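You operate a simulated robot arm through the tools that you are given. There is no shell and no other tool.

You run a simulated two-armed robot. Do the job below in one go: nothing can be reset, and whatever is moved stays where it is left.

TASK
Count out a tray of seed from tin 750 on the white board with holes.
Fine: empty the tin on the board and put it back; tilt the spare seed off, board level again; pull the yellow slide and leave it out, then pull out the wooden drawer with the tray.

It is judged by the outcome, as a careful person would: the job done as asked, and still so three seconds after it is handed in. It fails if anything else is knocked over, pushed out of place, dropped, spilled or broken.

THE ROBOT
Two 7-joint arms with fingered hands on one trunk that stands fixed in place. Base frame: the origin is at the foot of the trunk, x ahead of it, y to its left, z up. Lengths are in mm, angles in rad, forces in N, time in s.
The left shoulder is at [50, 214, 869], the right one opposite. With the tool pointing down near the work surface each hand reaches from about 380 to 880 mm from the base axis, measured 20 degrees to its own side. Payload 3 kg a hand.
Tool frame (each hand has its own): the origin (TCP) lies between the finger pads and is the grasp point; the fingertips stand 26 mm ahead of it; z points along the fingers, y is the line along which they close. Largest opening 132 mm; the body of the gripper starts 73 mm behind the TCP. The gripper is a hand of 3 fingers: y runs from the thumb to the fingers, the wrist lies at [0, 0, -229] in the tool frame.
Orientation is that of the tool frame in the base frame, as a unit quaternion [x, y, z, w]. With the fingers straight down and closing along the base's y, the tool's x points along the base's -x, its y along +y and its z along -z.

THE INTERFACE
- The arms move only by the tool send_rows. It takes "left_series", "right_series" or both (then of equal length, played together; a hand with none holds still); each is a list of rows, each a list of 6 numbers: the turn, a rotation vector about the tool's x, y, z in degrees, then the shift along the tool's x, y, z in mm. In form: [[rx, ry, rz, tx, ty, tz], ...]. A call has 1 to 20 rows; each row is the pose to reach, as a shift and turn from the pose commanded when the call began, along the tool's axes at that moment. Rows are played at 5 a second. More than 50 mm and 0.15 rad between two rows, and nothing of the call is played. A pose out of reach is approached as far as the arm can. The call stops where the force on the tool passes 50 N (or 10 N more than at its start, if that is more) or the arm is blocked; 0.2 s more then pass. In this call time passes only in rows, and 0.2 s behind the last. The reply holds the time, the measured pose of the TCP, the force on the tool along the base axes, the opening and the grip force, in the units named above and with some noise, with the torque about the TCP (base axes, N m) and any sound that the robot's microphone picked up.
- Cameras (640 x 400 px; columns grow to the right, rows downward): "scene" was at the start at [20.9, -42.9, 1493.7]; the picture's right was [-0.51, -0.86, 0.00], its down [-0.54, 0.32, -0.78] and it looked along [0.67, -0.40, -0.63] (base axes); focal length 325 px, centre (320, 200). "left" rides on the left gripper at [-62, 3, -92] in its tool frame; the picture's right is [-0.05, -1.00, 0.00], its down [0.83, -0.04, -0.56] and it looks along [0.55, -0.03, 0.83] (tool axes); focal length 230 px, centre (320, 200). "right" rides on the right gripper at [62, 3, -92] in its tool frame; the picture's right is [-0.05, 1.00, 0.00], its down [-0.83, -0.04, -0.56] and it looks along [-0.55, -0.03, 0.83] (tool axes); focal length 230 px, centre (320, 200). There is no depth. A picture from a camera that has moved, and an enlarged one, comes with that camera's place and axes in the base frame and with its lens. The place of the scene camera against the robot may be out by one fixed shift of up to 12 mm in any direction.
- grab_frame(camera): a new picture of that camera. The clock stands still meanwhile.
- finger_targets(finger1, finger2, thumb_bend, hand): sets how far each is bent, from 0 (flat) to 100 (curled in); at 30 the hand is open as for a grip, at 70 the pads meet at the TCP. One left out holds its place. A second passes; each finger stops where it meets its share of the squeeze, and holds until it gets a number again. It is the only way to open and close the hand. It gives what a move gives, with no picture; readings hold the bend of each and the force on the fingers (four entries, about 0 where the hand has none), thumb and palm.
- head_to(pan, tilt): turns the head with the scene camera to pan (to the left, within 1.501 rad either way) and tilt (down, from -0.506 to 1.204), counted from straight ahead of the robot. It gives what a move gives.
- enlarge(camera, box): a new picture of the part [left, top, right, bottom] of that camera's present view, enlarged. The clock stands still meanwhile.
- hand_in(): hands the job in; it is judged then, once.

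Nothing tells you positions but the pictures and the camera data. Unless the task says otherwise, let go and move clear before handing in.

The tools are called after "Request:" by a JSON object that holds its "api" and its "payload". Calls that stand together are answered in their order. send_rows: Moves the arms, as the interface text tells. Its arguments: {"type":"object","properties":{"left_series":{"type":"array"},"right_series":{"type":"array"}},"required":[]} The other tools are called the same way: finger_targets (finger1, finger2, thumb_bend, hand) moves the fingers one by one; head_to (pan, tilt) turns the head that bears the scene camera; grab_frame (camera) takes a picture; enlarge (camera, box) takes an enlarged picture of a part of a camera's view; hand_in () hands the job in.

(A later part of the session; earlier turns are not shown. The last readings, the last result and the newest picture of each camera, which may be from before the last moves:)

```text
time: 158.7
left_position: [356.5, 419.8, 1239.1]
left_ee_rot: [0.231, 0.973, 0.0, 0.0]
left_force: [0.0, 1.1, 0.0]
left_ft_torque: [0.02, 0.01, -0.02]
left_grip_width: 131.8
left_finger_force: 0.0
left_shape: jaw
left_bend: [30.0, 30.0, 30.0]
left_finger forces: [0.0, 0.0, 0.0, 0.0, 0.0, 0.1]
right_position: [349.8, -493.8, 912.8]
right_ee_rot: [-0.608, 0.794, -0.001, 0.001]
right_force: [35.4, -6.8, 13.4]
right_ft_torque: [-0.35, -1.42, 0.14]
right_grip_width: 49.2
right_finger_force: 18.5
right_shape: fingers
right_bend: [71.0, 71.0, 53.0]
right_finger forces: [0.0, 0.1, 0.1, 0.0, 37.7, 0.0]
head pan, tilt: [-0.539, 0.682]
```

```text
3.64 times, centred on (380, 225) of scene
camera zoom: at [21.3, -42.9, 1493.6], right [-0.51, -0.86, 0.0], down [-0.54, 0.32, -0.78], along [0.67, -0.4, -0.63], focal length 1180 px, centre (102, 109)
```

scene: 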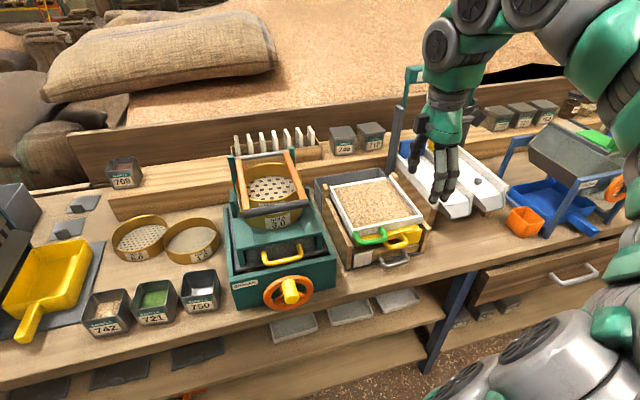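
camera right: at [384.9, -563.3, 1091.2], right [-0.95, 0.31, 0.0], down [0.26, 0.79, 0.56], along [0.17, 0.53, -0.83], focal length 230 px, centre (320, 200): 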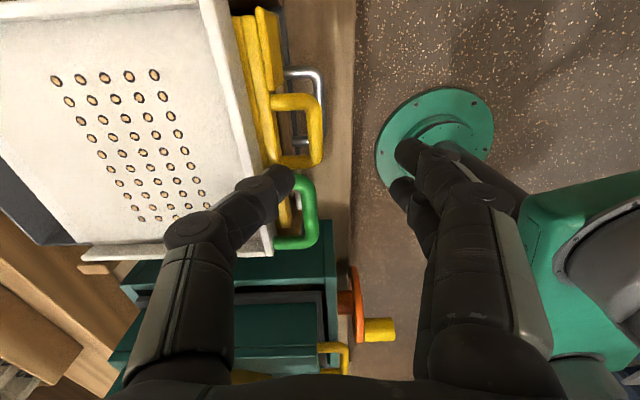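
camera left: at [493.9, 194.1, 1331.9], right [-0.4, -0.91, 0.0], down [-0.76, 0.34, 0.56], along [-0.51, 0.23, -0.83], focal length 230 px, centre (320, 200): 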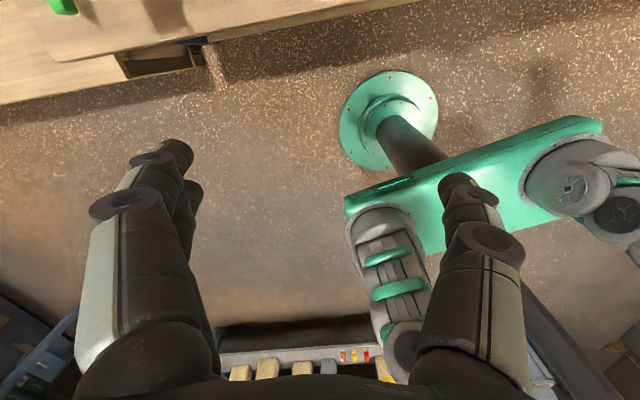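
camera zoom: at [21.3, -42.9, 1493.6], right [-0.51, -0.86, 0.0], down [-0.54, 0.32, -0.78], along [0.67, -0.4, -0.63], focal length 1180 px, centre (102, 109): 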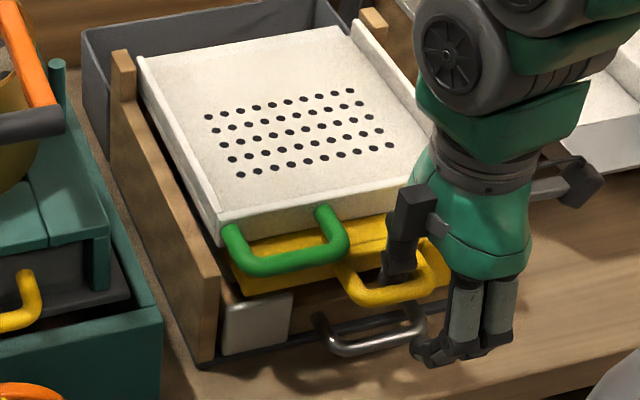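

The slide has reached its end stop: it came out about 21 mm, and the pull force then rose to 35 N. All holes are empty. I relax the pull and look at it.

Request:
{"api": "send_rows", "payload": {"right_series": [[0, 0, 0, 0, -6, 0], [0, 0, 0, 0, -12, 0], [0, 0, 0, 0, -18, 0]]}}

Request:
{"api": "enlarge", "payload": {"camera": "right", "box": [180, 20, 440, 220]}}

Request:
{"api": "enlarge", "payload": {"camera": "scene", "box": [320, 170, 440, 280]}}

```text
time: 159.5
left_position: [356.6, 420.2, 1239.5]
left_ee_rot: [0.231, 0.973, 0.0, 0.0]
left_force: [1.3, -0.2, -0.2]
left_ft_torque: [0.01, 0.01, 0.0]
left_grip_width: 131.6
left_finger_force: 0.1
left_shape: jaw
left_bend: [30.0, 30.0, 30.0]
left_finger forces: [0.1, 0.1, 0.0, 0.1, 0.1, 0.0]
right_position: [364.9, -497.2, 911.1]
right_ee_rot: [-0.608, 0.794, 0.002, -0.001]
right_force: [20.8, -5.1, 10.3]
right_ft_torque: [-0.2, -0.81, -0.01]
right_grip_width: 34.2
right_finger_force: 9.9
right_shape: fingers
right_bend: [71.0, 71.0, 59.0]
right_finger forces: [0.0, 0.0, 0.1, 0.1, 20.0, 0.0]
head pan, tilt: [-0.539, 0.682]
```

```text
2.00 times, centred on (310, 120) of right
camera zoom: at [345.6, -555.1, 1004.0], right [-0.95, 0.31, 0.0], down [0.26, 0.79, 0.55], along [0.17, 0.53, -0.83], focal length 460 px, centre (340, 360)
```

zoom: 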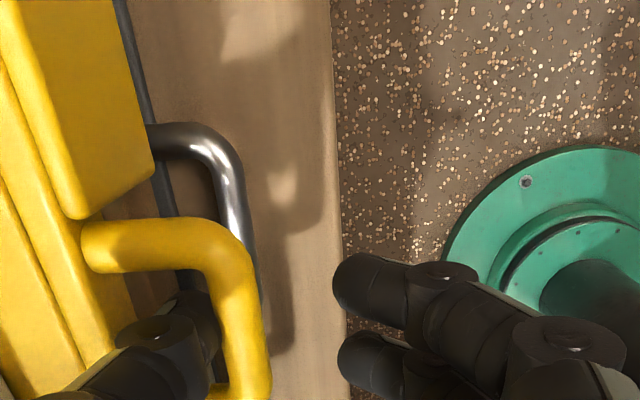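

```text
3.64 times, centred on (380, 225) of scene
camera zoom: at [21.1, -43.0, 1493.6], right [-0.51, -0.86, 0.0], down [-0.54, 0.32, -0.78], along [0.67, -0.4, -0.63], focal length 1180 px, centre (102, 109)
```

zoom: 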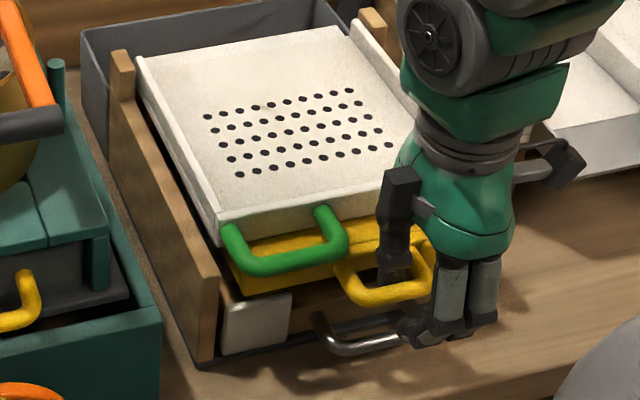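

The slide stays out on its own. I open the fingers, let the thumb go slack and come off the handle upward.

Request:
{"api": "finger_targets", "payload": {"hand": "right", "finger1": 50, "finger2": 50, "thumb_bend": 58}}

Request:
{"api": "send_rows", "payload": {"right_series": [[0, 0, 0, 0, -2, 0], [0, 0, 0, 0, -4, 0]]}}

Request:
{"api": "enlarge", "payload": {"camera": "right", "box": [180, 20, 440, 220]}}

```text
time: 160.5
left_position: [357.4, 419.8, 1239.8]
left_ee_rot: [0.232, 0.973, 0.0, 0.0]
left_force: [-0.5, -1.1, -0.5]
left_ft_torque: [0.01, -0.02, 0.01]
left_grip_width: 131.5
left_finger_force: 0.0
left_shape: jaw
left_bend: [30.0, 30.0, 30.0]
left_finger forces: [0.0, 0.0, 0.1, 0.0, 0.0, 0.0]
right_position: [364.8, -496.1, 911.6]
right_ee_rot: [-0.609, 0.793, 0.0, 0.0]
right_force: [8.3, -0.8, 1.8]
right_ft_torque: [-0.05, -0.24, 0.01]
right_grip_width: 67.3
right_finger_force: 4.1
right_shape: fingers
right_bend: [50.0, 50.0, 54.0]
right_finger forces: [0.0, 0.0, 0.0, 0.1, 7.9, 0.1]
head pan, tilt: [-0.539, 0.682]
```

```text
time: 161.1
left_position: [357.0, 420.6, 1239.8]
left_ee_rot: [0.231, 0.973, 0.001, -0.001]
left_force: [-0.6, -0.9, 0.1]
left_ft_torque: [-0.01, -0.01, 0.04]
left_grip_width: 132.1
left_finger_force: 0.3
left_shape: jaw
left_bend: [30.0, 30.0, 30.0]
left_finger forces: [0.0, 0.0, 0.0, 0.1, 0.1, 0.0]
right_position: [369.7, -498.9, 912.3]
right_ee_rot: [-0.608, 0.794, 0.001, 0.0]
right_force: [5.6, -0.6, 0.4]
right_ft_torque: [0.01, -0.16, 0.03]
right_grip_width: 64.2
right_finger_force: 2.1
right_shape: fingers
right_bend: [50.0, 50.0, 54.0]
right_finger forces: [0.0, 0.0, 0.0, 0.0, 5.4, 0.1]
head pan, tilt: [-0.539, 0.682]
```

```text
2.00 times, centred on (310, 120) of right
camera zoom: at [349.3, -556.2, 1004.1], right [-0.95, 0.31, 0.0], down [0.26, 0.79, 0.55], along [0.17, 0.53, -0.83], focal length 460 px, centre (340, 360)
```

zoom: 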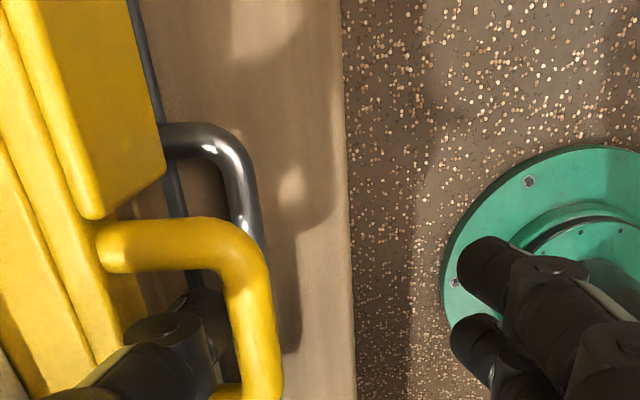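

Almost no load is left. I shift 4 mm more toward the board and lift the hand out.

Request:
{"api": "send_rows", "payload": {"right_series": [[0, 0, 0, 0, -4, 0], [0, 0, 0, 0, -5, -5], [0, 0, 0, 0, -5, -15], [0, 0, 0, 0, -5, -40], [0, 0, 0, 0, -5, -80]]}}

Request:
{"api": "grab_frame", "payload": {"camera": "right"}}

Request:
{"api": "enlarge", "payload": {"camera": "scene", "box": [300, 150, 460, 290]}}

```text
time: 162.3
left_position: [356.4, 420.0, 1239.4]
left_ee_rot: [0.232, 0.973, 0.001, 0.001]
left_force: [-0.4, 0.0, -0.8]
left_ft_torque: [0.04, 0.01, 0.03]
left_grip_width: 131.6
left_finger_force: 0.1
left_shape: jaw
left_bend: [30.0, 30.0, 30.0]
left_finger forces: [0.0, 0.1, 0.0, 0.0, 0.1, 0.0]
right_position: [374.4, -498.3, 991.4]
right_ee_rot: [-0.609, 0.793, 0.001, -0.001]
right_force: [-1.4, 0.2, -0.1]
right_ft_torque: [-0.02, -0.02, 0.01]
right_grip_width: 56.2
right_finger_force: 0.0
right_shape: fingers
right_bend: [50.0, 50.0, 57.0]
right_finger forces: [0.1, 0.1, 0.0, 0.1, 0.0, 0.0]
head pan, tilt: [-0.539, 0.682]
```

```text
taken
camera right: at [354.7, -558.1, 1083.7], right [-0.95, 0.31, 0.0], down [0.26, 0.79, 0.56], along [0.17, 0.53, -0.83], focal length 230 px, centre (320, 200)
```

right: 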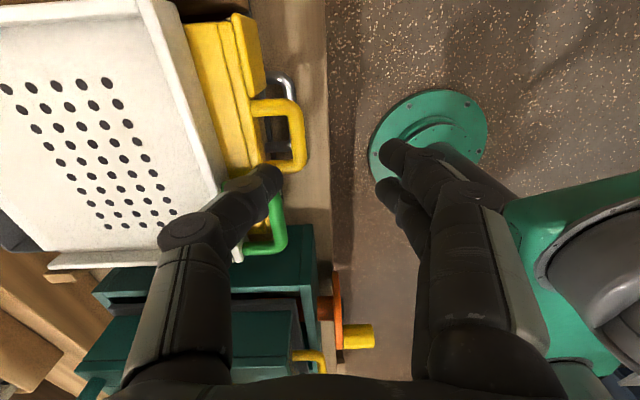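

```text
2.86 times, centred on (380, 220) of scene
camera zoom: at [20.8, -43.0, 1493.6], right [-0.51, -0.86, 0.0], down [-0.54, 0.32, -0.78], along [0.67, -0.4, -0.63], focal length 927 px, centre (149, 143)
```

zoom: 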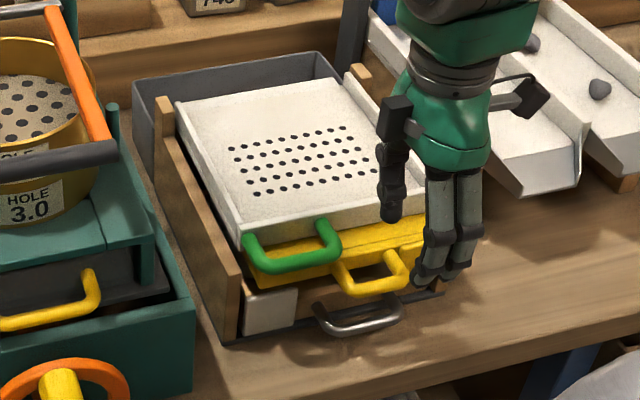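

The slide stays out and every hole is empty. The drawer handle (bar near u -61 mm, z 835) lies under the yellow handle, so I'll hook it from the right with the straight thumb, the hand low in front of the bench and pitched sideways; I try that attitude first in free space.

Request:
{"api": "finger_targets", "payload": {"hand": "right", "finger1": 40, "finger2": 40, "thumb_bend": 36}}

Request:
{"api": "send_rows", "payload": {"right_series": [[0, 0, 0, 10.3, 6, -6], [0, 0, 0, 31, 17.9, -9], [0, 0, 0, 62.1, 35.8, -9], [0, 0, 0, 93.1, 53.7, -9]]}}

Request:
{"api": "send_rows", "payload": {"right_series": [[0, -7, 0, 0, 0, 0], [0, -14, 0, 0, 0, 0], [0, -21, 0, 0, 0, 0], [0, -28, 0, 0, 0, 0], [0, -35, 0, 0, 0, 0], [0, -42, 0, 0, 0, 0], [0, -49, 0, 0, 0, 0], [0, -56, 0, 0, 0, 0], [0, -62, 0, 0, 0, 0]]}}

Request:
{"api": "grab_frame", "payload": {"camera": "right"}}

Request:
{"api": "grab_frame", "payload": {"camera": "scene"}}

```text
time: 163.3
left_position: [356.3, 419.1, 1239.6]
left_ee_rot: [0.231, 0.973, 0.001, 0.001]
left_force: [-0.5, 0.0, -0.7]
left_ft_torque: [-0.02, 0.05, -0.02]
left_grip_width: 132.1
left_finger_force: 0.1
left_shape: jaw
left_bend: [30.0, 30.0, 30.0]
left_finger forces: [0.1, 0.0, 0.0, 0.0, 0.1, 0.0]
right_position: [375.0, -500.6, 991.0]
right_ee_rot: [-0.609, 0.793, 0.001, 0.0]
right_force: [-0.2, -0.3, 0.5]
right_ft_torque: [-0.01, -0.02, -0.05]
right_grip_width: 107.5
right_finger_force: 0.1
right_shape: fingers
right_bend: [40.0, 40.0, 36.0]
right_finger forces: [0.0, 0.0, 0.0, 0.0, 0.0, 0.0]
head pan, tilt: [-0.539, 0.682]
```

```text
time: 164.3
left_position: [356.8, 420.3, 1239.8]
left_ee_rot: [0.232, 0.973, 0.0, 0.001]
left_force: [0.7, -0.6, 0.1]
left_ft_torque: [0.01, 0.03, 0.0]
left_grip_width: 131.9
left_finger_force: 0.1
left_shape: jaw
left_bend: [30.0, 30.0, 30.0]
left_finger forces: [0.1, 0.1, 0.0, 0.0, 0.0, 0.0]
right_position: [320.5, -523.8, 992.8]
right_ee_rot: [-0.605, 0.796, -0.003, -0.005]
right_force: [-0.7, 0.0, -0.1]
right_ft_torque: [-0.02, 0.01, 0.01]
right_grip_width: 107.9
right_finger_force: 0.1
right_shape: fingers
right_bend: [40.0, 40.0, 36.0]
right_finger forces: [0.0, 0.0, 0.0, 0.1, 0.1, 0.1]
right hand out of reach, approached as far as the arm can: row 3, 4
head pan, tilt: [-0.539, 0.682]
```

```text
time: 166.3
left_position: [356.0, 420.2, 1239.0]
left_ee_rot: [0.232, 0.973, 0.0, 0.0]
left_force: [1.3, 0.1, -0.6]
left_ft_torque: [-0.01, 0.02, 0.01]
left_grip_width: 132.1
left_finger_force: 0.0
left_shape: jaw
left_bend: [30.0, 30.0, 30.0]
left_finger forces: [0.0, 0.0, 0.0, 0.1, 0.0, 0.1]
right_position: [379.6, -336.6, 1180.0]
right_ee_rot: [-0.498, 0.724, 0.309, 0.365]
right_force: [0.6, 0.2, 0.5]
right_ft_torque: [-0.01, -0.02, 0.01]
right_grip_width: 107.8
right_finger_force: 0.1
right_shape: fingers
right_bend: [40.0, 40.0, 36.0]
right_finger forces: [0.1, 0.0, 0.0, 0.1, 0.1, 0.0]
right hand out of reach, approached as far as the arm can: row 1, 2, 3, 4, 5, 6, 7, 8, 9
head pan, tilt: [-0.539, 0.682]
```

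```text
taken
camera right: at [340.4, -440.6, 1178.9], right [-0.93, 0.34, 0.13], down [0.12, -0.05, 0.99], along [0.34, 0.94, 0.01], focal length 230 px, centre (320, 200)
```

right: 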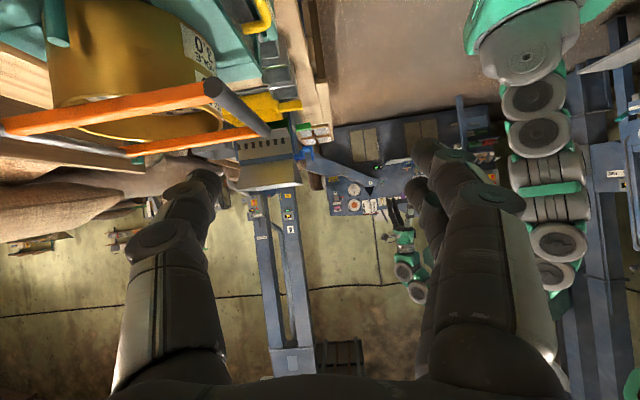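

```text
taken
```

scene: 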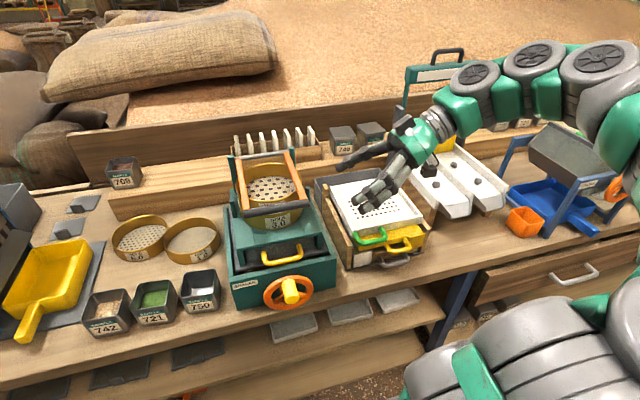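

That roll branch runs out of range and the arm drifted up and away, but it touched nothing. I'll return to natural tool-down over the handles and use the opposite roll (+85°), which had plenty of range, with the fingers on the drawer side.

Request:
{"api": "send_rows", "payload": {"right_series": [[3.72, 3.09, 6.23, 1, -6, -7.3], [7.45, 6.18, 12.46, 1.9, -12, -14.5], [11.17, 9.28, 18.69, 2.9, -18, -21.8], [14.89, 12.37, 24.92, 3.9, -24, -29], [18.62, 15.46, 31.15, 4.8, -30, -36.3], [22.34, 18.55, 37.38, 5.8, -36, -43.5], [26.06, 21.65, 43.62, 6.8, -42, -50.8], [29.78, 24.74, 49.85, 7.8, -48, -58], [33.51, 27.83, 56.08, 8.7, -54, -65.3], [37.23, 30.92, 62.31, 9.7, -60, -72.5], [40.95, 34.02, 68.54, 10.7, -66, -79.8], [44.68, 37.11, 74.77, 11.6, -72, -87], [48.4, 40.2, 81, 12.6, -78, -94.3]]}}

Request:
{"api": "grab_frame", "payload": {"camera": "scene"}}

```text
time: 169.1
left_position: [356.8, 419.0, 1239.1]
left_ee_rot: [0.232, 0.973, 0.0, 0.0]
left_force: [1.3, 0.0, 0.0]
left_ft_torque: [-0.02, 0.0, -0.02]
left_grip_width: 131.8
left_finger_force: 0.1
left_shape: jaw
left_bend: [30.0, 30.0, 30.0]
left_finger forces: [0.0, 0.0, 0.1, 0.0, 0.0, 0.0]
right_position: [426.0, -445.2, 1214.6]
right_ee_rot: [0.175, 0.984, -0.003, -0.001]
right_force: [0.0, 0.6, 0.5]
right_ft_torque: [0.0, 0.02, -0.02]
right_grip_width: 107.9
right_finger_force: 0.1
right_shape: fingers
right_bend: [40.0, 40.0, 36.0]
right_finger forces: [0.0, 0.0, 0.0, 0.1, 0.0, 0.0]
head pan, tilt: [-0.539, 0.682]
```

```text
taken
```

scene: 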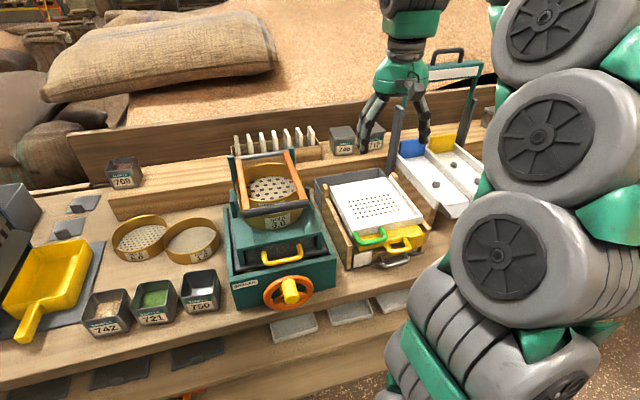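

The arm is back in a good configuration. I roll +85° here, then pitch sideways while moving to a standoff in front of the bench, to the right of the drawer handle.

Request:
{"api": "send_rows", "payload": {"right_series": [[0, 0, 8, 0, 0, 0], [0, 0, 16, 0, 0, 0], [0, 0, 24, 0, 0, 0], [0, 0, 32, 0, 0, 0], [0, 0, 40, 0, 0, 0], [0, 0, 48, 0, 0, 0], [0, 0, 56, 0, 0, 0], [0, 0, 64, 0, 0, 0], [0, 0, 72, 0, 0, 0], [0, 0, 80, 0, 0, 0], [0, 0, 85, 0, 0, 0]]}}

Request:
{"api": "send_rows", "payload": {"right_series": [[0, 5, 0, -12, -11, 5], [0, 10, 0, -24, -22, 10], [0, 15, 0, -36, -33, 15], [0, 20, 0, -48, -44, 20], [0, 25, 0, -60, -55, 25]]}}

Request:
{"api": "grab_frame", "payload": {"camera": "scene"}}

Request:
{"api": "grab_frame", "payload": {"camera": "right"}}

```text
time: 171.5
left_position: [356.6, 418.9, 1239.2]
left_ee_rot: [0.232, 0.973, -0.001, 0.0]
left_force: [0.3, -0.3, -0.7]
left_ft_torque: [0.04, 0.01, -0.01]
left_grip_width: 132.0
left_finger_force: 0.1
left_shape: jaw
left_bend: [30.0, 30.0, 30.0]
left_finger forces: [0.1, 0.0, 0.0, 0.1, 0.0, 0.0]
right_position: [426.6, -445.0, 1215.1]
right_ee_rot: [0.794, 0.608, -0.001, 0.001]
right_force: [0.3, 0.5, -0.3]
right_ft_torque: [0.03, -0.01, 0.01]
right_grip_width: 108.0
right_finger_force: 0.0
right_shape: fingers
right_bend: [40.0, 40.0, 36.0]
right_finger forces: [0.0, 0.0, 0.0, 0.0, 0.1, 0.0]
head pan, tilt: [-0.539, 0.682]
```

```text
time: 172.7
left_position: [357.7, 419.7, 1239.8]
left_ee_rot: [0.232, 0.973, 0.0, 0.0]
left_force: [-0.1, 0.4, 0.4]
left_ft_torque: [-0.01, -0.03, -0.03]
left_grip_width: 131.8
left_finger_force: 0.1
left_shape: jaw
left_bend: [30.0, 30.0, 30.0]
left_finger forces: [0.1, 0.1, 0.0, 0.0, 0.0, 0.0]
right_position: [357.6, -488.2, 1190.6]
right_ee_rot: [0.776, 0.594, 0.169, -0.13]
right_force: [-0.2, 0.3, -0.3]
right_ft_torque: [0.0, -0.02, -0.01]
right_grip_width: 107.7
right_finger_force: 0.1
right_shape: fingers
right_bend: [40.0, 40.0, 36.0]
right_finger forces: [0.0, 0.0, 0.0, 0.0, 0.0, 0.1]
head pan, tilt: [-0.539, 0.682]
```

```text
taken
```

scene: 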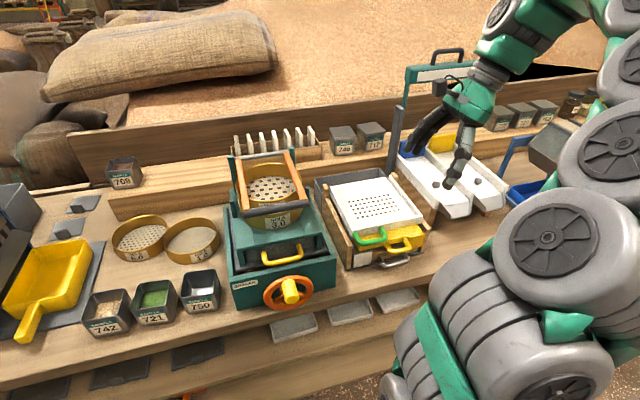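

```text
taken
camera right: at [365.0, -472.4, 1300.0], right [0.95, -0.3, -0.02], down [-0.3, -0.94, 0.15], along [-0.07, -0.14, -0.99], focal length 230 px, centre (320, 200)
```

right: 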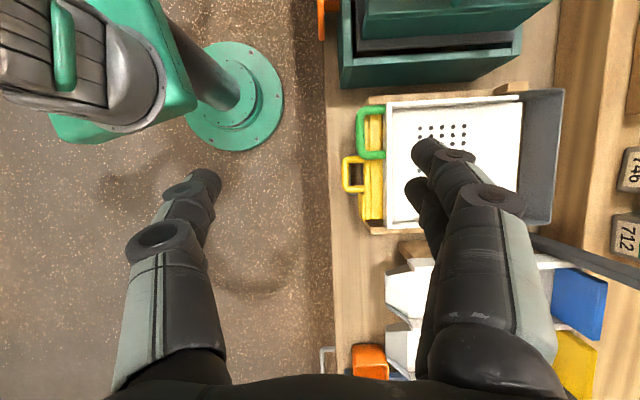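

No range trouble in this branch. I continue the sideways pitch to 62° while descending to the standoff.

Request:
{"api": "send_rows", "payload": {"right_series": [[0, 5.3, 0, -25.4, -3.7, 18.2], [0, 10.6, 0, -50.8, -7.3, 36.5], [0, 15.9, 0, -76.2, -11, 54.7], [0, 21.1, 0, -101.6, -14.6, 73], [0, 26.4, 0, -127, -18.3, 91.2], [0, 31.7, 0, -152.4, -21.9, 109.5], [0, 37, 0, -177.8, -25.6, 127.7]]}}

Request:
{"api": "grab_frame", "payload": {"camera": "scene"}}

Request:
{"api": "grab_frame", "payload": {"camera": "right"}}

```text
time: 174.3
left_position: [357.4, 419.7, 1240.1]
left_ee_rot: [0.232, 0.973, 0.0, 0.0]
left_force: [-0.4, 0.1, 0.5]
left_ft_torque: [0.03, -0.02, -0.02]
left_grip_width: 131.9
left_finger_force: 0.0
left_shape: jaw
left_bend: [30.0, 30.0, 30.0]
left_finger forces: [0.1, 0.1, 0.0, 0.1, 0.0, 0.0]
right_position: [301.1, -565.2, 969.7]
right_ee_rot: [0.68, 0.522, 0.408, -0.313]
right_force: [-0.1, 0.1, 0.4]
right_ft_torque: [0.01, 0.05, -0.01]
right_grip_width: 108.2
right_finger_force: 0.1
right_shape: fingers
right_bend: [40.0, 40.0, 36.0]
right_finger forces: [0.0, 0.1, 0.0, 0.0, 0.0, 0.0]
right hand out of reach, approached as far as the arm can: row 6, 7
head pan, tilt: [-0.539, 0.682]
```

```text
taken
```

scene: 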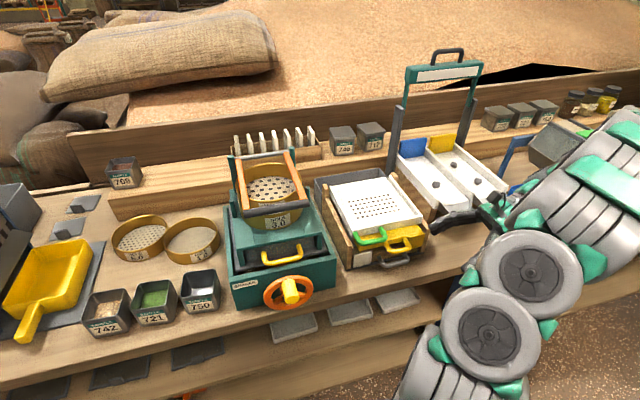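

```text
taken
camera right: at [289.9, -617.2, 1067.9], right [0.96, -0.28, -0.05], down [-0.27, -0.84, -0.47], along [0.09, 0.46, -0.88], focal length 230 px, centre (320, 200)
```

right: 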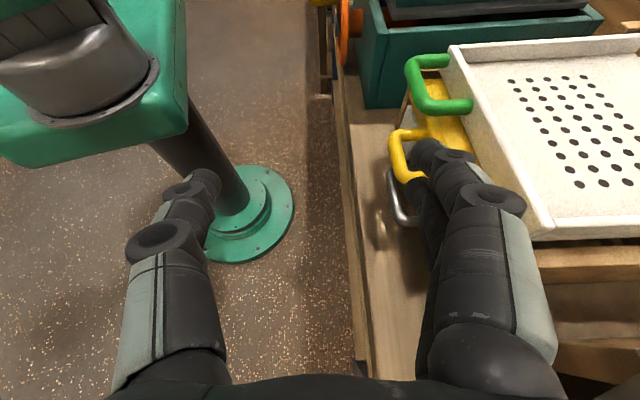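

The orientation is right, just at the edge of reach here, and the drawer handle is visible under the yellow one. I check which finger is the upper one by curling finger 1.

Request:
{"api": "finger_targets", "payload": {"hand": "right", "finger1": 72, "finger2": 35, "thumb_bend": 30}}

Request:
{"api": "grab_frame", "payload": {"camera": "right"}}

```text
time: 175.3
left_position: [356.4, 420.7, 1238.6]
left_ee_rot: [0.231, 0.973, 0.0, 0.0]
left_force: [-0.6, 0.5, 0.5]
left_ft_torque: [0.01, 0.02, -0.01]
left_grip_width: 132.0
left_finger_force: 0.1
left_shape: jaw
left_bend: [30.0, 30.0, 30.0]
left_finger forces: [0.0, 0.0, 0.0, 0.0, 0.0, 0.0]
right_position: [301.8, -566.3, 970.0]
right_ee_rot: [0.681, 0.523, 0.406, -0.312]
right_force: [-0.2, 0.0, -0.4]
right_ft_torque: [0.02, 0.01, 0.01]
right_grip_width: 65.4
right_finger_force: 0.0
right_shape: fingers
right_bend: [72.0, 35.0, 30.0]
right_finger forces: [0.0, 0.1, 0.1, 0.0, 0.0, 0.1]
head pan, tilt: [-0.539, 0.682]
```

```text
taken
camera right: at [290.4, -617.1, 1068.0], right [0.96, -0.28, -0.05], down [-0.27, -0.84, -0.47], along [0.09, 0.46, -0.88], focal length 230 px, centre (320, 200)
```

right: 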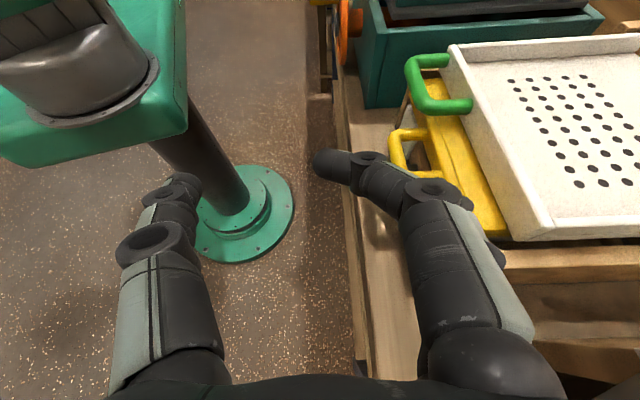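

Finger 1 is the upper one, so finger 2, the lower one, will be my hook while finger 1 stays curled. I descend to the standoff to the right of the handle.

Request:
{"api": "send_rows", "payload": {"right_series": [[0, 0, 0, -22.1, 4.6, 15.1], [0, 0, 0, -44.3, 9.1, 30.1], [0, 0, 0, -66.4, 13.7, 45.2]]}}

Request:
{"api": "grab_frame", "payload": {"camera": "right"}}

Request:
{"api": "enlarge", "payload": {"camera": "scene", "box": [320, 170, 500, 310]}}

```text
time: 176.1
left_position: [356.2, 419.6, 1238.6]
left_ee_rot: [0.231, 0.973, -0.001, 0.001]
left_force: [1.0, 0.4, 0.1]
left_ft_torque: [0.02, -0.02, -0.03]
left_grip_width: 131.7
left_finger_force: 0.0
left_shape: jaw
left_bend: [30.0, 30.0, 30.0]
left_finger forces: [0.0, 0.1, 0.0, 0.0, 0.1, 0.1]
right_position: [316.1, -560.3, 889.5]
right_ee_rot: [0.681, 0.523, 0.406, -0.313]
right_force: [0.5, 0.0, 0.4]
right_ft_torque: [-0.03, 0.03, 0.01]
right_grip_width: 65.6
right_finger_force: 0.1
right_shape: fingers
right_bend: [72.0, 35.0, 30.0]
right_finger forces: [0.0, 0.0, 0.1, 0.0, 0.1, 0.0]
head pan, tilt: [-0.539, 0.682]
```

```text
taken
camera right: at [305.4, -611.6, 987.3], right [0.96, -0.28, -0.05], down [-0.27, -0.84, -0.47], along [0.09, 0.46, -0.88], focal length 230 px, centre (320, 200)
```

right: 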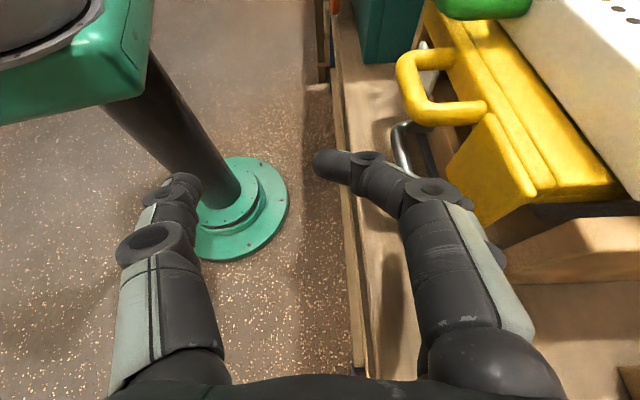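

```text
2.86 times, centred on (410, 240) of scene
camera zoom: at [20.9, -43.0, 1493.6], right [-0.51, -0.86, 0.0], down [-0.54, 0.32, -0.78], along [0.67, -0.4, -0.63], focal length 927 px, centre (63, 86)
```

zoom: 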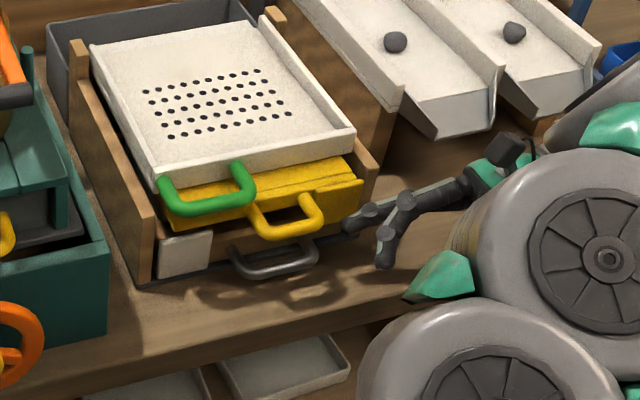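

The standoff is reached exactly, with the straight finger's tip just right of the handles. I zoom in on the relative position of fingertip and metal handle.

Request:
{"api": "enlarge", "payload": {"camera": "scene", "box": [365, 215, 485, 275]}}

Request:
{"api": "enlarge", "payload": {"camera": "right", "box": [300, 30, 540, 230]}}

```text
5.33 times, centred on (425, 245) of scene
camera zoom: at [20.9, -43.0, 1493.6], right [-0.51, -0.86, 0.0], down [-0.54, 0.32, -0.78], along [0.67, -0.4, -0.63], focal length 1731 px, centre (-240, -40)
```

zoom: 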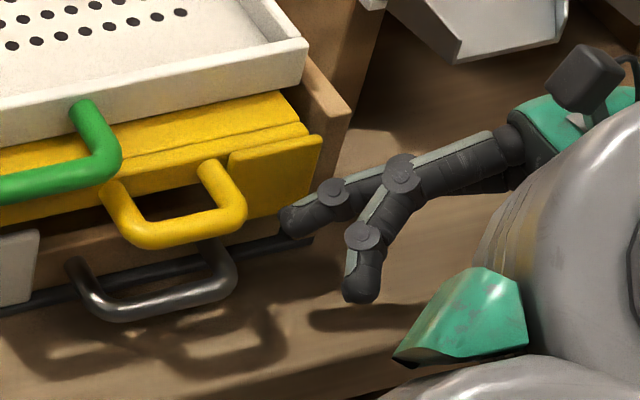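

```text
2.00 times, centred on (420, 130) of right
camera zoom: at [305.4, -611.6, 987.3], right [0.96, -0.28, -0.05], down [-0.27, -0.84, -0.47], along [0.09, 0.46, -0.88], focal length 460 px, centre (120, 340)
```

zoom: 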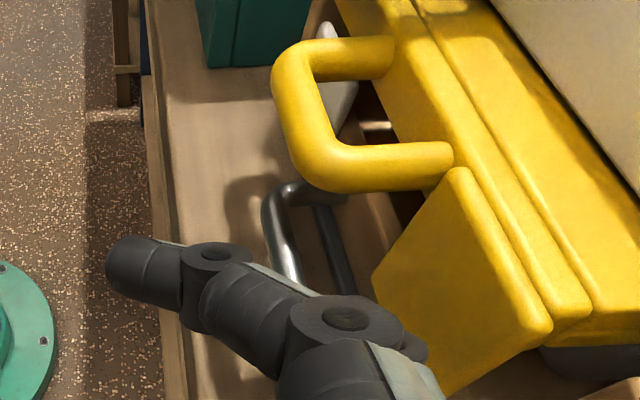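

The panel at the slide's right end hangs down to about z 865, so the hooking finger must pass in front of it and then slip behind the metal bar. I move in small steps along that path, first to just past the panel's edge.

Request:
{"api": "send_rows", "payload": {"right_series": [[0, 0, 0, 0.3, 1, 12.7], [0, 0, 0, 0.5, 2, 25.4]]}}

Request:
{"api": "enlarge", "payload": {"camera": "scene", "box": [365, 215, 485, 275]}}

Request:
{"api": "enlarge", "payload": {"camera": "right", "box": [300, 30, 540, 230]}}

```text
time: 176.7
left_position: [355.9, 420.1, 1239.9]
left_ee_rot: [0.233, 0.973, 0.0, 0.0]
left_force: [-0.2, 0.5, -0.5]
left_ft_torque: [0.02, -0.03, 0.02]
left_grip_width: 131.6
left_finger_force: 0.0
left_shape: jaw
left_bend: [30.0, 30.0, 30.0]
left_finger forces: [0.0, 0.0, 0.0, 0.0, 0.0, 0.0]
right_position: [323.6, -540.0, 878.7]
right_ee_rot: [0.681, 0.522, 0.407, -0.313]
right_force: [0.5, 0.1, 0.6]
right_ft_torque: [0.01, 0.0, -0.02]
right_grip_width: 65.2
right_finger_force: 0.1
right_shape: fingers
right_bend: [72.0, 35.0, 30.0]
right_finger forces: [0.0, 0.1, 0.0, 0.0, 0.1, 0.1]
head pan, tilt: [-0.539, 0.682]
```

```text
5.33 times, centred on (425, 245) of scene
camera zoom: at [20.9, -43.0, 1493.6], right [-0.51, -0.86, 0.0], down [-0.54, 0.32, -0.78], along [0.67, -0.4, -0.63], focal length 1731 px, centre (-240, -40)
```

zoom: 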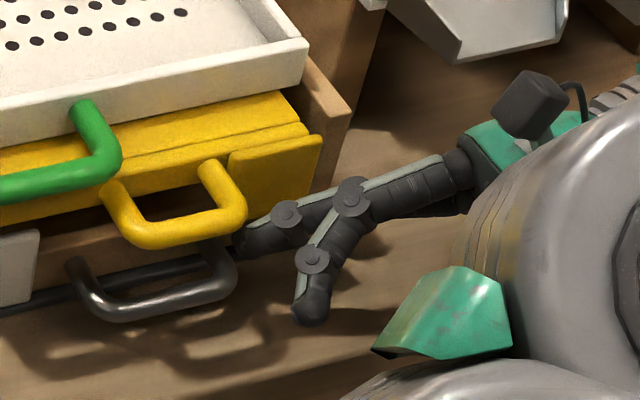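

```text
2.00 times, centred on (420, 130) of right
camera zoom: at [312.7, -590.6, 976.4], right [0.96, -0.28, -0.05], down [-0.27, -0.84, -0.47], along [0.09, 0.46, -0.88], focal length 460 px, centre (120, 340)
```

zoom: 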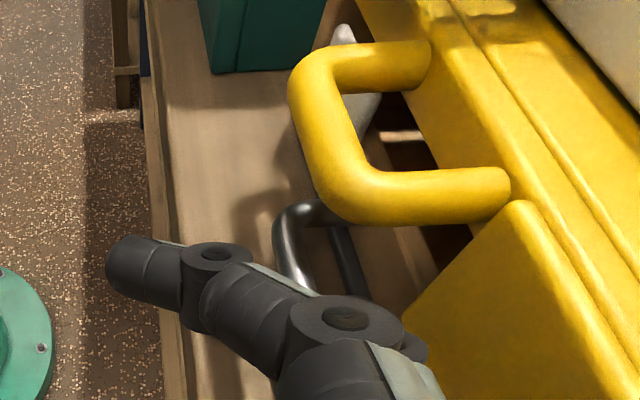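

The fingertip is between the yellow handle above and the metal handle's right corner below, without contact. I continue to the next waypoint.

Request:
{"api": "send_rows", "payload": {"right_series": [[0, 0, 0, 1.4, 3.5, 8.9], [0, 0, 0, 2.7, 7, 17.8]]}}

Request:
{"api": "enlarge", "payload": {"camera": "scene", "box": [365, 215, 485, 275]}}

Request:
{"api": "enlarge", "payload": {"camera": "right", "box": [300, 30, 540, 230]}}

```text
time: 177.3
left_position: [356.4, 420.7, 1239.5]
left_ee_rot: [0.232, 0.973, 0.0, 0.0]
left_force: [-0.1, -0.6, 0.6]
left_ft_torque: [0.0, 0.0, 0.02]
left_grip_width: 131.6
left_finger_force: 0.1
left_shape: jaw
left_bend: [30.0, 30.0, 30.0]
left_finger forces: [0.1, 0.0, 0.1, 0.1, 0.1, 0.0]
right_position: [334.3, -525.7, 871.9]
right_ee_rot: [0.681, 0.522, 0.407, -0.312]
right_force: [-0.1, -1.5, -0.9]
right_ft_torque: [0.03, 0.01, -0.01]
right_grip_width: 65.5
right_finger_force: 0.0
right_shape: fingers
right_bend: [72.0, 35.0, 30.0]
right_finger forces: [0.0, 0.1, 0.0, 0.1, 0.1, 0.0]
head pan, tilt: [-0.539, 0.682]
```

```text
5.33 times, centred on (425, 245) of scene
camera zoom: at [20.9, -43.0, 1493.6], right [-0.51, -0.86, 0.0], down [-0.54, 0.32, -0.78], along [0.67, -0.4, -0.63], focal length 1731 px, centre (-240, -40)
```

zoom: 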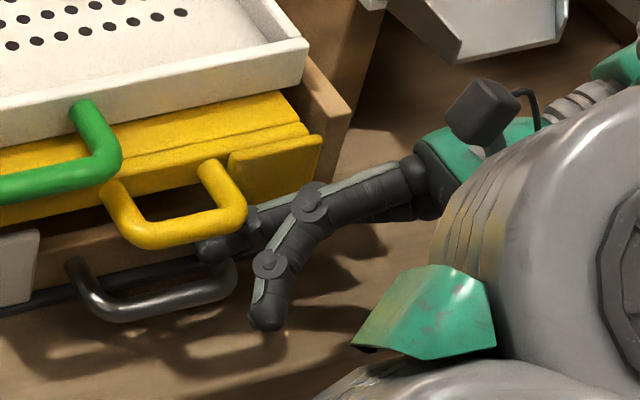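

```text
2.00 times, centred on (420, 130) of right
camera zoom: at [324.1, -576.6, 969.9], right [0.96, -0.28, -0.05], down [-0.27, -0.84, -0.47], along [0.09, 0.46, -0.88], focal length 460 px, centre (120, 340)
```

zoom: 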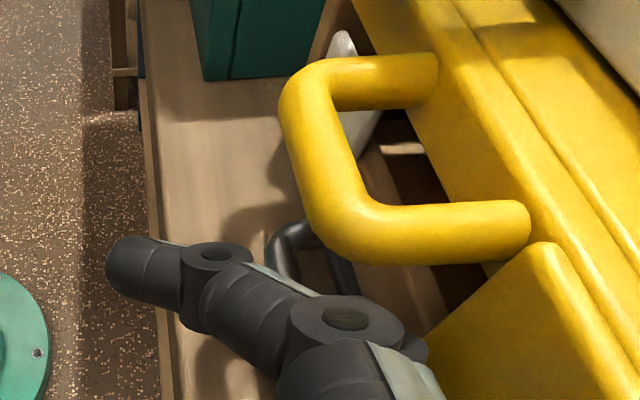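

Still no contact; the tip has just passed over the right stem. I continue to the third waypoint, further in and slightly lower.

Request:
{"api": "send_rows", "payload": {"right_series": [[0, 0, 0, 0.4, 2.3, 7.2], [0, 0, 0, 0.8, 4.5, 14.3]]}}

Request:
{"api": "enlarge", "payload": {"camera": "scene", "box": [365, 215, 485, 275]}}

Request:
{"api": "enlarge", "payload": {"camera": "right", "box": [300, 30, 540, 230]}}

```text
time: 177.9
left_position: [357.0, 419.7, 1239.4]
left_ee_rot: [0.232, 0.973, -0.001, 0.0]
left_force: [-0.3, 0.3, 0.3]
left_ft_torque: [0.0, 0.02, -0.01]
left_grip_width: 131.6
left_finger_force: 0.1
left_shape: jaw
left_bend: [30.0, 30.0, 30.0]
left_finger forces: [0.1, 0.0, 0.0, 0.1, 0.0, 0.0]
right_position: [343.5, -514.7, 865.7]
right_ee_rot: [0.681, 0.522, 0.407, -0.312]
right_force: [-0.1, 0.4, 0.9]
right_ft_torque: [0.0, 0.03, 0.0]
right_grip_width: 65.3
right_finger_force: 0.5
right_shape: fingers
right_bend: [72.0, 35.0, 30.0]
right_finger forces: [0.0, 0.9, 0.0, 0.0, 0.0, 0.0]
head pan, tilt: [-0.539, 0.682]
```

```text
5.33 times, centred on (425, 245) of scene
camera zoom: at [20.8, -43.0, 1493.6], right [-0.51, -0.86, 0.0], down [-0.54, 0.32, -0.78], along [0.67, -0.4, -0.63], focal length 1731 px, centre (-240, -40)
```

zoom: 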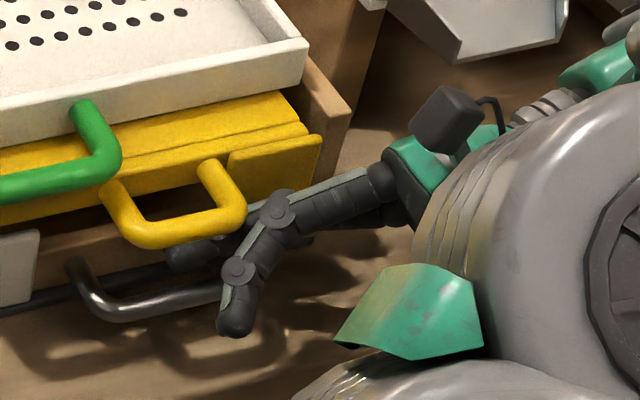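

```text
2.00 times, centred on (420, 130) of right
camera zoom: at [331.9, -565.7, 964.0], right [0.96, -0.28, -0.05], down [-0.27, -0.84, -0.47], along [0.09, 0.46, -0.88], focal length 460 px, centre (120, 340)
```

zoom: 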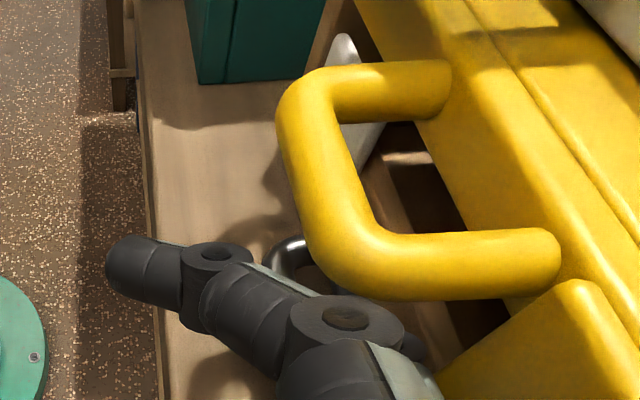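

The tip is inside the metal U, with a very light touch (0.9 N). I slide a bit further left and then lower it behind the bar in small steps.

Request:
{"api": "send_rows", "payload": {"right_series": [[0, 0, 0, 0.9, 0, 6.9], [0, 0, 0, 1.7, 0, 13.8]]}}

Request:
{"api": "send_rows", "payload": {"right_series": [[0, 0, 0, -3.1, 0, 1.6], [0, 0, 0, -6.2, 0, 3.3], [0, 0, 0, -8.8, 0, 4.7]]}}

Request:
{"api": "enlarge", "payload": {"camera": "scene", "box": [365, 215, 485, 275]}}

Request:
{"api": "enlarge", "payload": {"camera": "right", "box": [300, 30, 540, 230]}}

```text
time: 178.5
left_position: [356.3, 420.6, 1240.2]
left_ee_rot: [0.232, 0.973, 0.0, 0.0]
left_force: [0.4, 0.0, 0.5]
left_ft_torque: [0.0, -0.03, -0.02]
left_grip_width: 131.9
left_finger_force: 0.1
left_shape: jaw
left_bend: [30.0, 30.0, 30.0]
left_finger forces: [0.0, 0.0, 0.0, 0.1, 0.1, 0.0]
right_position: [346.0, -501.2, 862.2]
right_ee_rot: [0.681, 0.522, 0.407, -0.312]
right_force: [-1.5, -1.5, -1.9]
right_ft_torque: [0.1, 0.01, -0.11]
right_grip_width: 64.9
right_finger_force: 1.4
right_shape: fingers
right_bend: [72.0, 35.0, 30.0]
right_finger forces: [3.0, 0.0, 0.0, 0.1, 0.1, 0.0]
head pan, tilt: [-0.539, 0.682]
```

```text
time: 179.3
left_position: [356.3, 420.1, 1239.0]
left_ee_rot: [0.232, 0.973, -0.001, 0.0]
left_force: [-0.6, -0.1, 1.1]
left_ft_torque: [0.03, 0.01, 0.04]
left_grip_width: 131.8
left_finger_force: 0.0
left_shape: jaw
left_bend: [30.0, 30.0, 30.0]
left_finger forces: [0.0, 0.0, 0.0, 0.0, 0.0, 0.1]
right_position: [346.9, -501.4, 851.2]
right_ee_rot: [0.681, 0.522, 0.408, -0.312]
right_force: [1.3, 0.9, 1.6]
right_ft_torque: [-0.02, -0.14, 0.02]
right_grip_width: 65.1
right_finger_force: 0.7
right_shape: fingers
right_bend: [72.0, 34.0, 30.0]
right_finger forces: [0.0, 1.9, 0.0, 0.0, 0.1, 0.0]
head pan, tilt: [-0.539, 0.682]
```

```text
5.33 times, centred on (425, 245) of scene
camera zoom: at [20.9, -42.9, 1493.6], right [-0.51, -0.86, 0.0], down [-0.54, 0.32, -0.78], along [0.67, -0.4, -0.63], focal length 1731 px, centre (-240, -40)
```

zoom: 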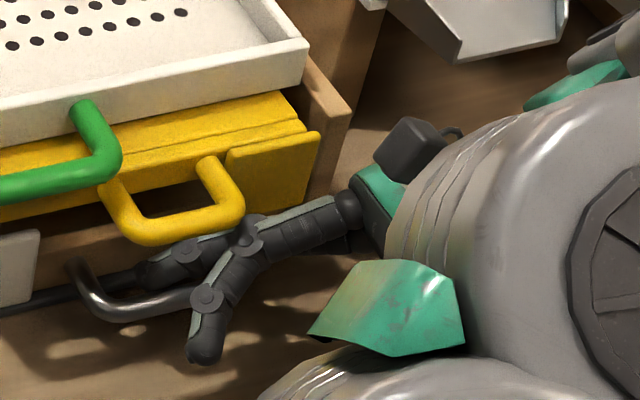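

```text
2.00 times, centred on (420, 130) of right
camera zoom: at [335.6, -552.6, 949.0], right [0.96, -0.28, -0.05], down [-0.27, -0.84, -0.47], along [0.09, 0.46, -0.88], focal length 460 px, centre (120, 340)
```

zoom: 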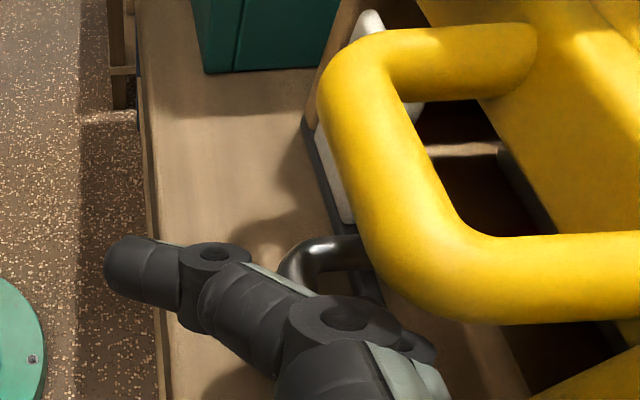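

The hooking finger is behind the metal bar at the planned place, with only light touches (2 N). I pull gently 10 mm toward the robot.

Request:
{"api": "send_rows", "payload": {"right_series": [[0, 0, 0, 0, -3, 0], [0, 0, 0, 0, -6, 0], [0, 0, 0, 0, -10, 0]]}}

Request:
{"api": "enlarge", "payload": {"camera": "scene", "box": [365, 215, 485, 275]}}

Request:
{"api": "enlarge", "payload": {"camera": "right", "box": [300, 30, 540, 230]}}

```text
time: 180.1
left_position: [356.1, 418.9, 1239.4]
left_ee_rot: [0.232, 0.973, 0.0, 0.0]
left_force: [0.2, -0.1, 0.2]
left_ft_torque: [0.02, -0.02, -0.02]
left_grip_width: 131.9
left_finger_force: 0.0
left_shape: jaw
left_bend: [30.0, 30.0, 30.0]
left_finger forces: [0.1, 0.0, 0.0, 0.0, 0.1, 0.0]
right_position: [336.3, -499.5, 851.1]
right_ee_rot: [0.682, 0.522, 0.407, -0.312]
right_force: [3.9, 0.4, 1.9]
right_ft_torque: [0.0, -0.17, 0.16]
right_grip_width: 64.8
right_finger_force: 1.5
right_shape: fingers
right_bend: [72.0, 32.0, 30.0]
right_finger forces: [0.1, 2.9, 0.0, 0.0, 0.0, 0.0]
head pan, tilt: [-0.539, 0.682]
```

```text
5.33 times, centred on (425, 245) of scene
camera zoom: at [20.9, -42.9, 1493.6], right [-0.51, -0.86, 0.0], down [-0.54, 0.32, -0.78], along [0.67, -0.4, -0.63], focal length 1731 px, centre (-240, -40)
```

zoom: 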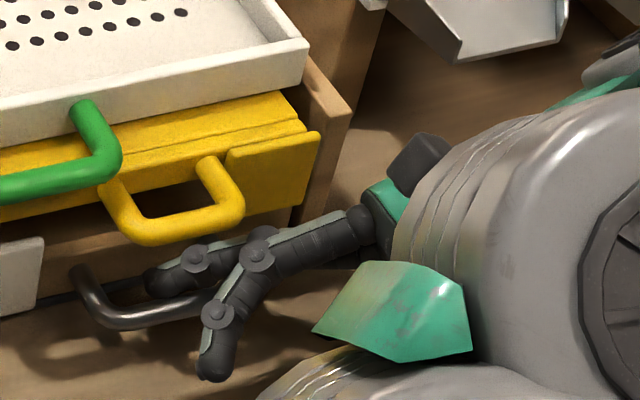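

```text
2.00 times, centred on (420, 130) of right
camera zoom: at [325.9, -550.3, 949.2], right [0.96, -0.28, -0.05], down [-0.27, -0.84, -0.47], along [0.09, 0.46, -0.88], focal length 460 px, centre (120, 340)
```

zoom: 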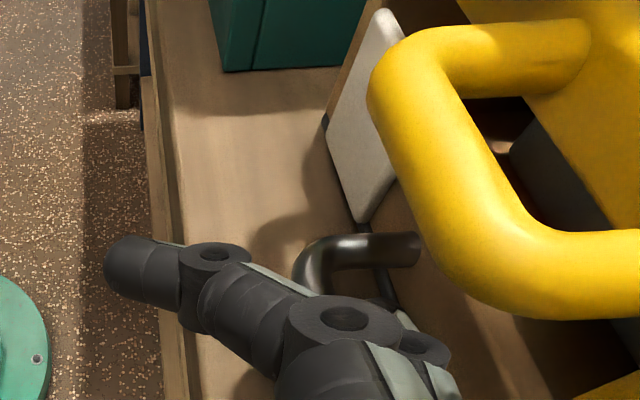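

The drawer is sliding out easily (4 N). I keep pulling, another 40 mm.

Request:
{"api": "send_rows", "payload": {"right_series": [[0, 0, 0, 0, -6, 0], [0, 0, 0, 0, -12, 0], [0, 0, 0, 0, -19, 0], [0, 0, 0, 0, -26, 0], [0, 0, 0, 0, -33, 0], [0, 0, 0, 0, -40, 0]]}}

Request:
{"api": "enlarge", "payload": {"camera": "scene", "box": [320, 190, 480, 310]}}

Request:
{"api": "grab_frame", "payload": {"camera": "right"}}

```text
time: 181.5
left_position: [356.2, 419.4, 1239.6]
left_ee_rot: [0.232, 0.973, 0.0, 0.0]
left_force: [-0.1, -0.5, -0.8]
left_ft_torque: [-0.01, -0.01, 0.01]
left_grip_width: 131.9
left_finger_force: 0.0
left_shape: jaw
left_bend: [30.0, 30.0, 30.0]
left_finger forces: [0.0, 0.0, 0.1, 0.0, 0.0, 0.0]
right_position: [298.7, -487.9, 851.8]
right_ee_rot: [0.682, 0.521, 0.408, -0.312]
right_force: [1.0, -0.1, 1.0]
right_ft_torque: [-0.03, -0.13, 0.03]
right_grip_width: 64.7
right_finger_force: 0.7
right_shape: fingers
right_bend: [72.0, 33.0, 30.0]
right_finger forces: [0.0, 1.4, 0.0, 0.0, 0.1, 0.1]
head pan, tilt: [-0.539, 0.682]
```

```text
3.33 times, centred on (400, 250) of scene
camera zoom: at [20.9, -42.9, 1493.6], right [-0.51, -0.86, 0.0], down [-0.54, 0.32, -0.78], along [0.67, -0.4, -0.63], focal length 1082 px, centre (53, 33)
```

zoom: 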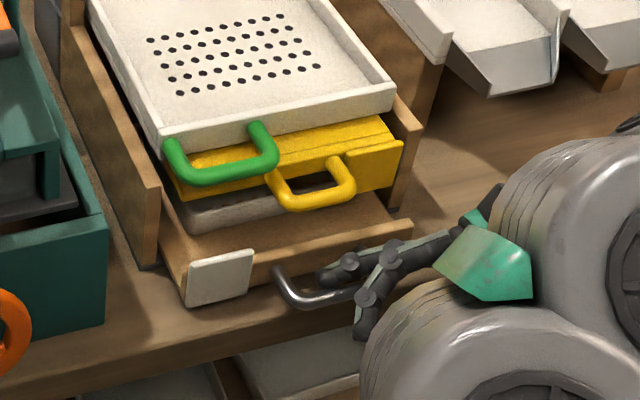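

```text
taken
camera right: at [287.1, -539.6, 949.2], right [0.96, -0.28, -0.05], down [-0.27, -0.84, -0.47], along [0.09, 0.46, -0.88], focal length 230 px, centre (320, 200)
```

right: 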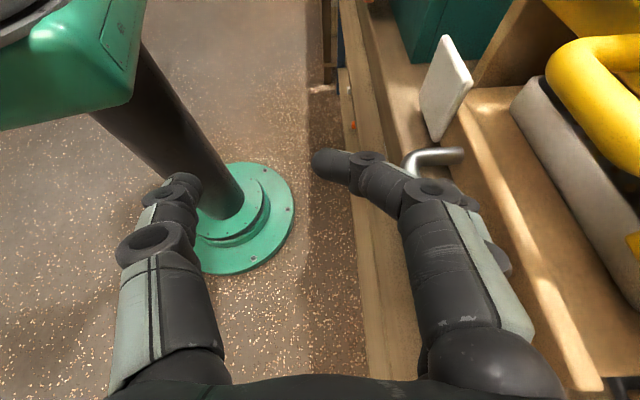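

The drawer is out about 45 mm and the tray starts to show. I continue with another 40 mm.

Request:
{"api": "send_rows", "payload": {"right_series": [[0, 0, 0, 0, -7, 0], [0, 0, 0, 0, -14, 0], [0, 0, 0, 0, -21, 0], [0, 0, 0, 0, -28, 0], [0, 0, 0, 0, -34, 0], [0, 0, 0, 0, -40, 0]]}}

Request:
{"api": "enlarge", "payload": {"camera": "scene", "box": [320, 190, 480, 310]}}

Request:
{"api": "grab_frame", "payload": {"camera": "right"}}

```text
time: 182.9
left_position: [356.9, 420.3, 1239.4]
left_ee_rot: [0.232, 0.973, 0.0, 0.0]
left_force: [1.0, -0.7, 1.0]
left_ft_torque: [0.01, 0.0, 0.01]
left_grip_width: 131.7
left_finger_force: 0.0
left_shape: jaw
left_bend: [30.0, 30.0, 30.0]
left_finger forces: [0.0, 0.0, 0.0, 0.1, 0.1, 0.0]
right_position: [260.3, -478.2, 851.7]
right_ee_rot: [0.681, 0.522, 0.407, -0.312]
right_force: [1.6, 0.4, 0.5]
right_ft_torque: [0.0, -0.04, 0.02]
right_grip_width: 64.7
right_finger_force: 0.5
right_shape: fingers
right_bend: [72.0, 33.0, 30.0]
right_finger forces: [0.0, 1.4, 0.1, 0.0, 0.1, 0.1]
head pan, tilt: [-0.539, 0.682]
```

```text
3.33 times, centred on (400, 250) of scene
camera zoom: at [20.9, -42.9, 1493.6], right [-0.51, -0.86, 0.0], down [-0.54, 0.32, -0.78], along [0.67, -0.4, -0.63], focal length 1082 px, centre (53, 33)
```

zoom: 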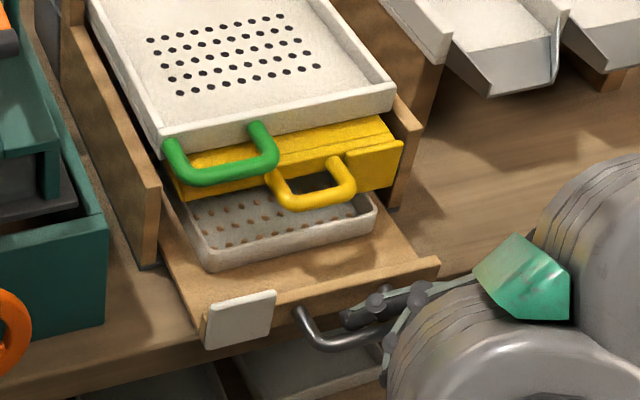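

```text
taken
camera right: at [248.6, -529.4, 949.1], right [0.96, -0.28, -0.05], down [-0.27, -0.84, -0.47], along [0.09, 0.46, -0.88], focal length 230 px, centre (320, 200)
```

right: 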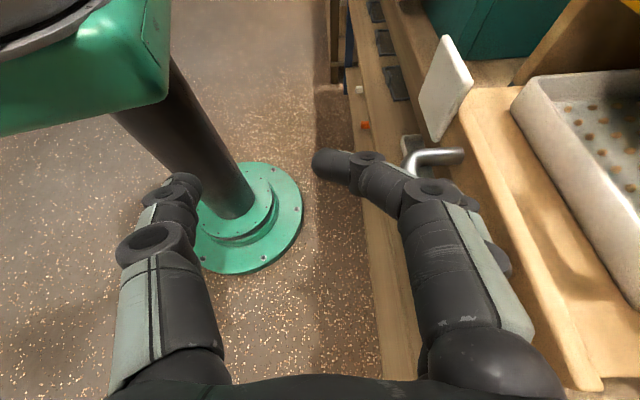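

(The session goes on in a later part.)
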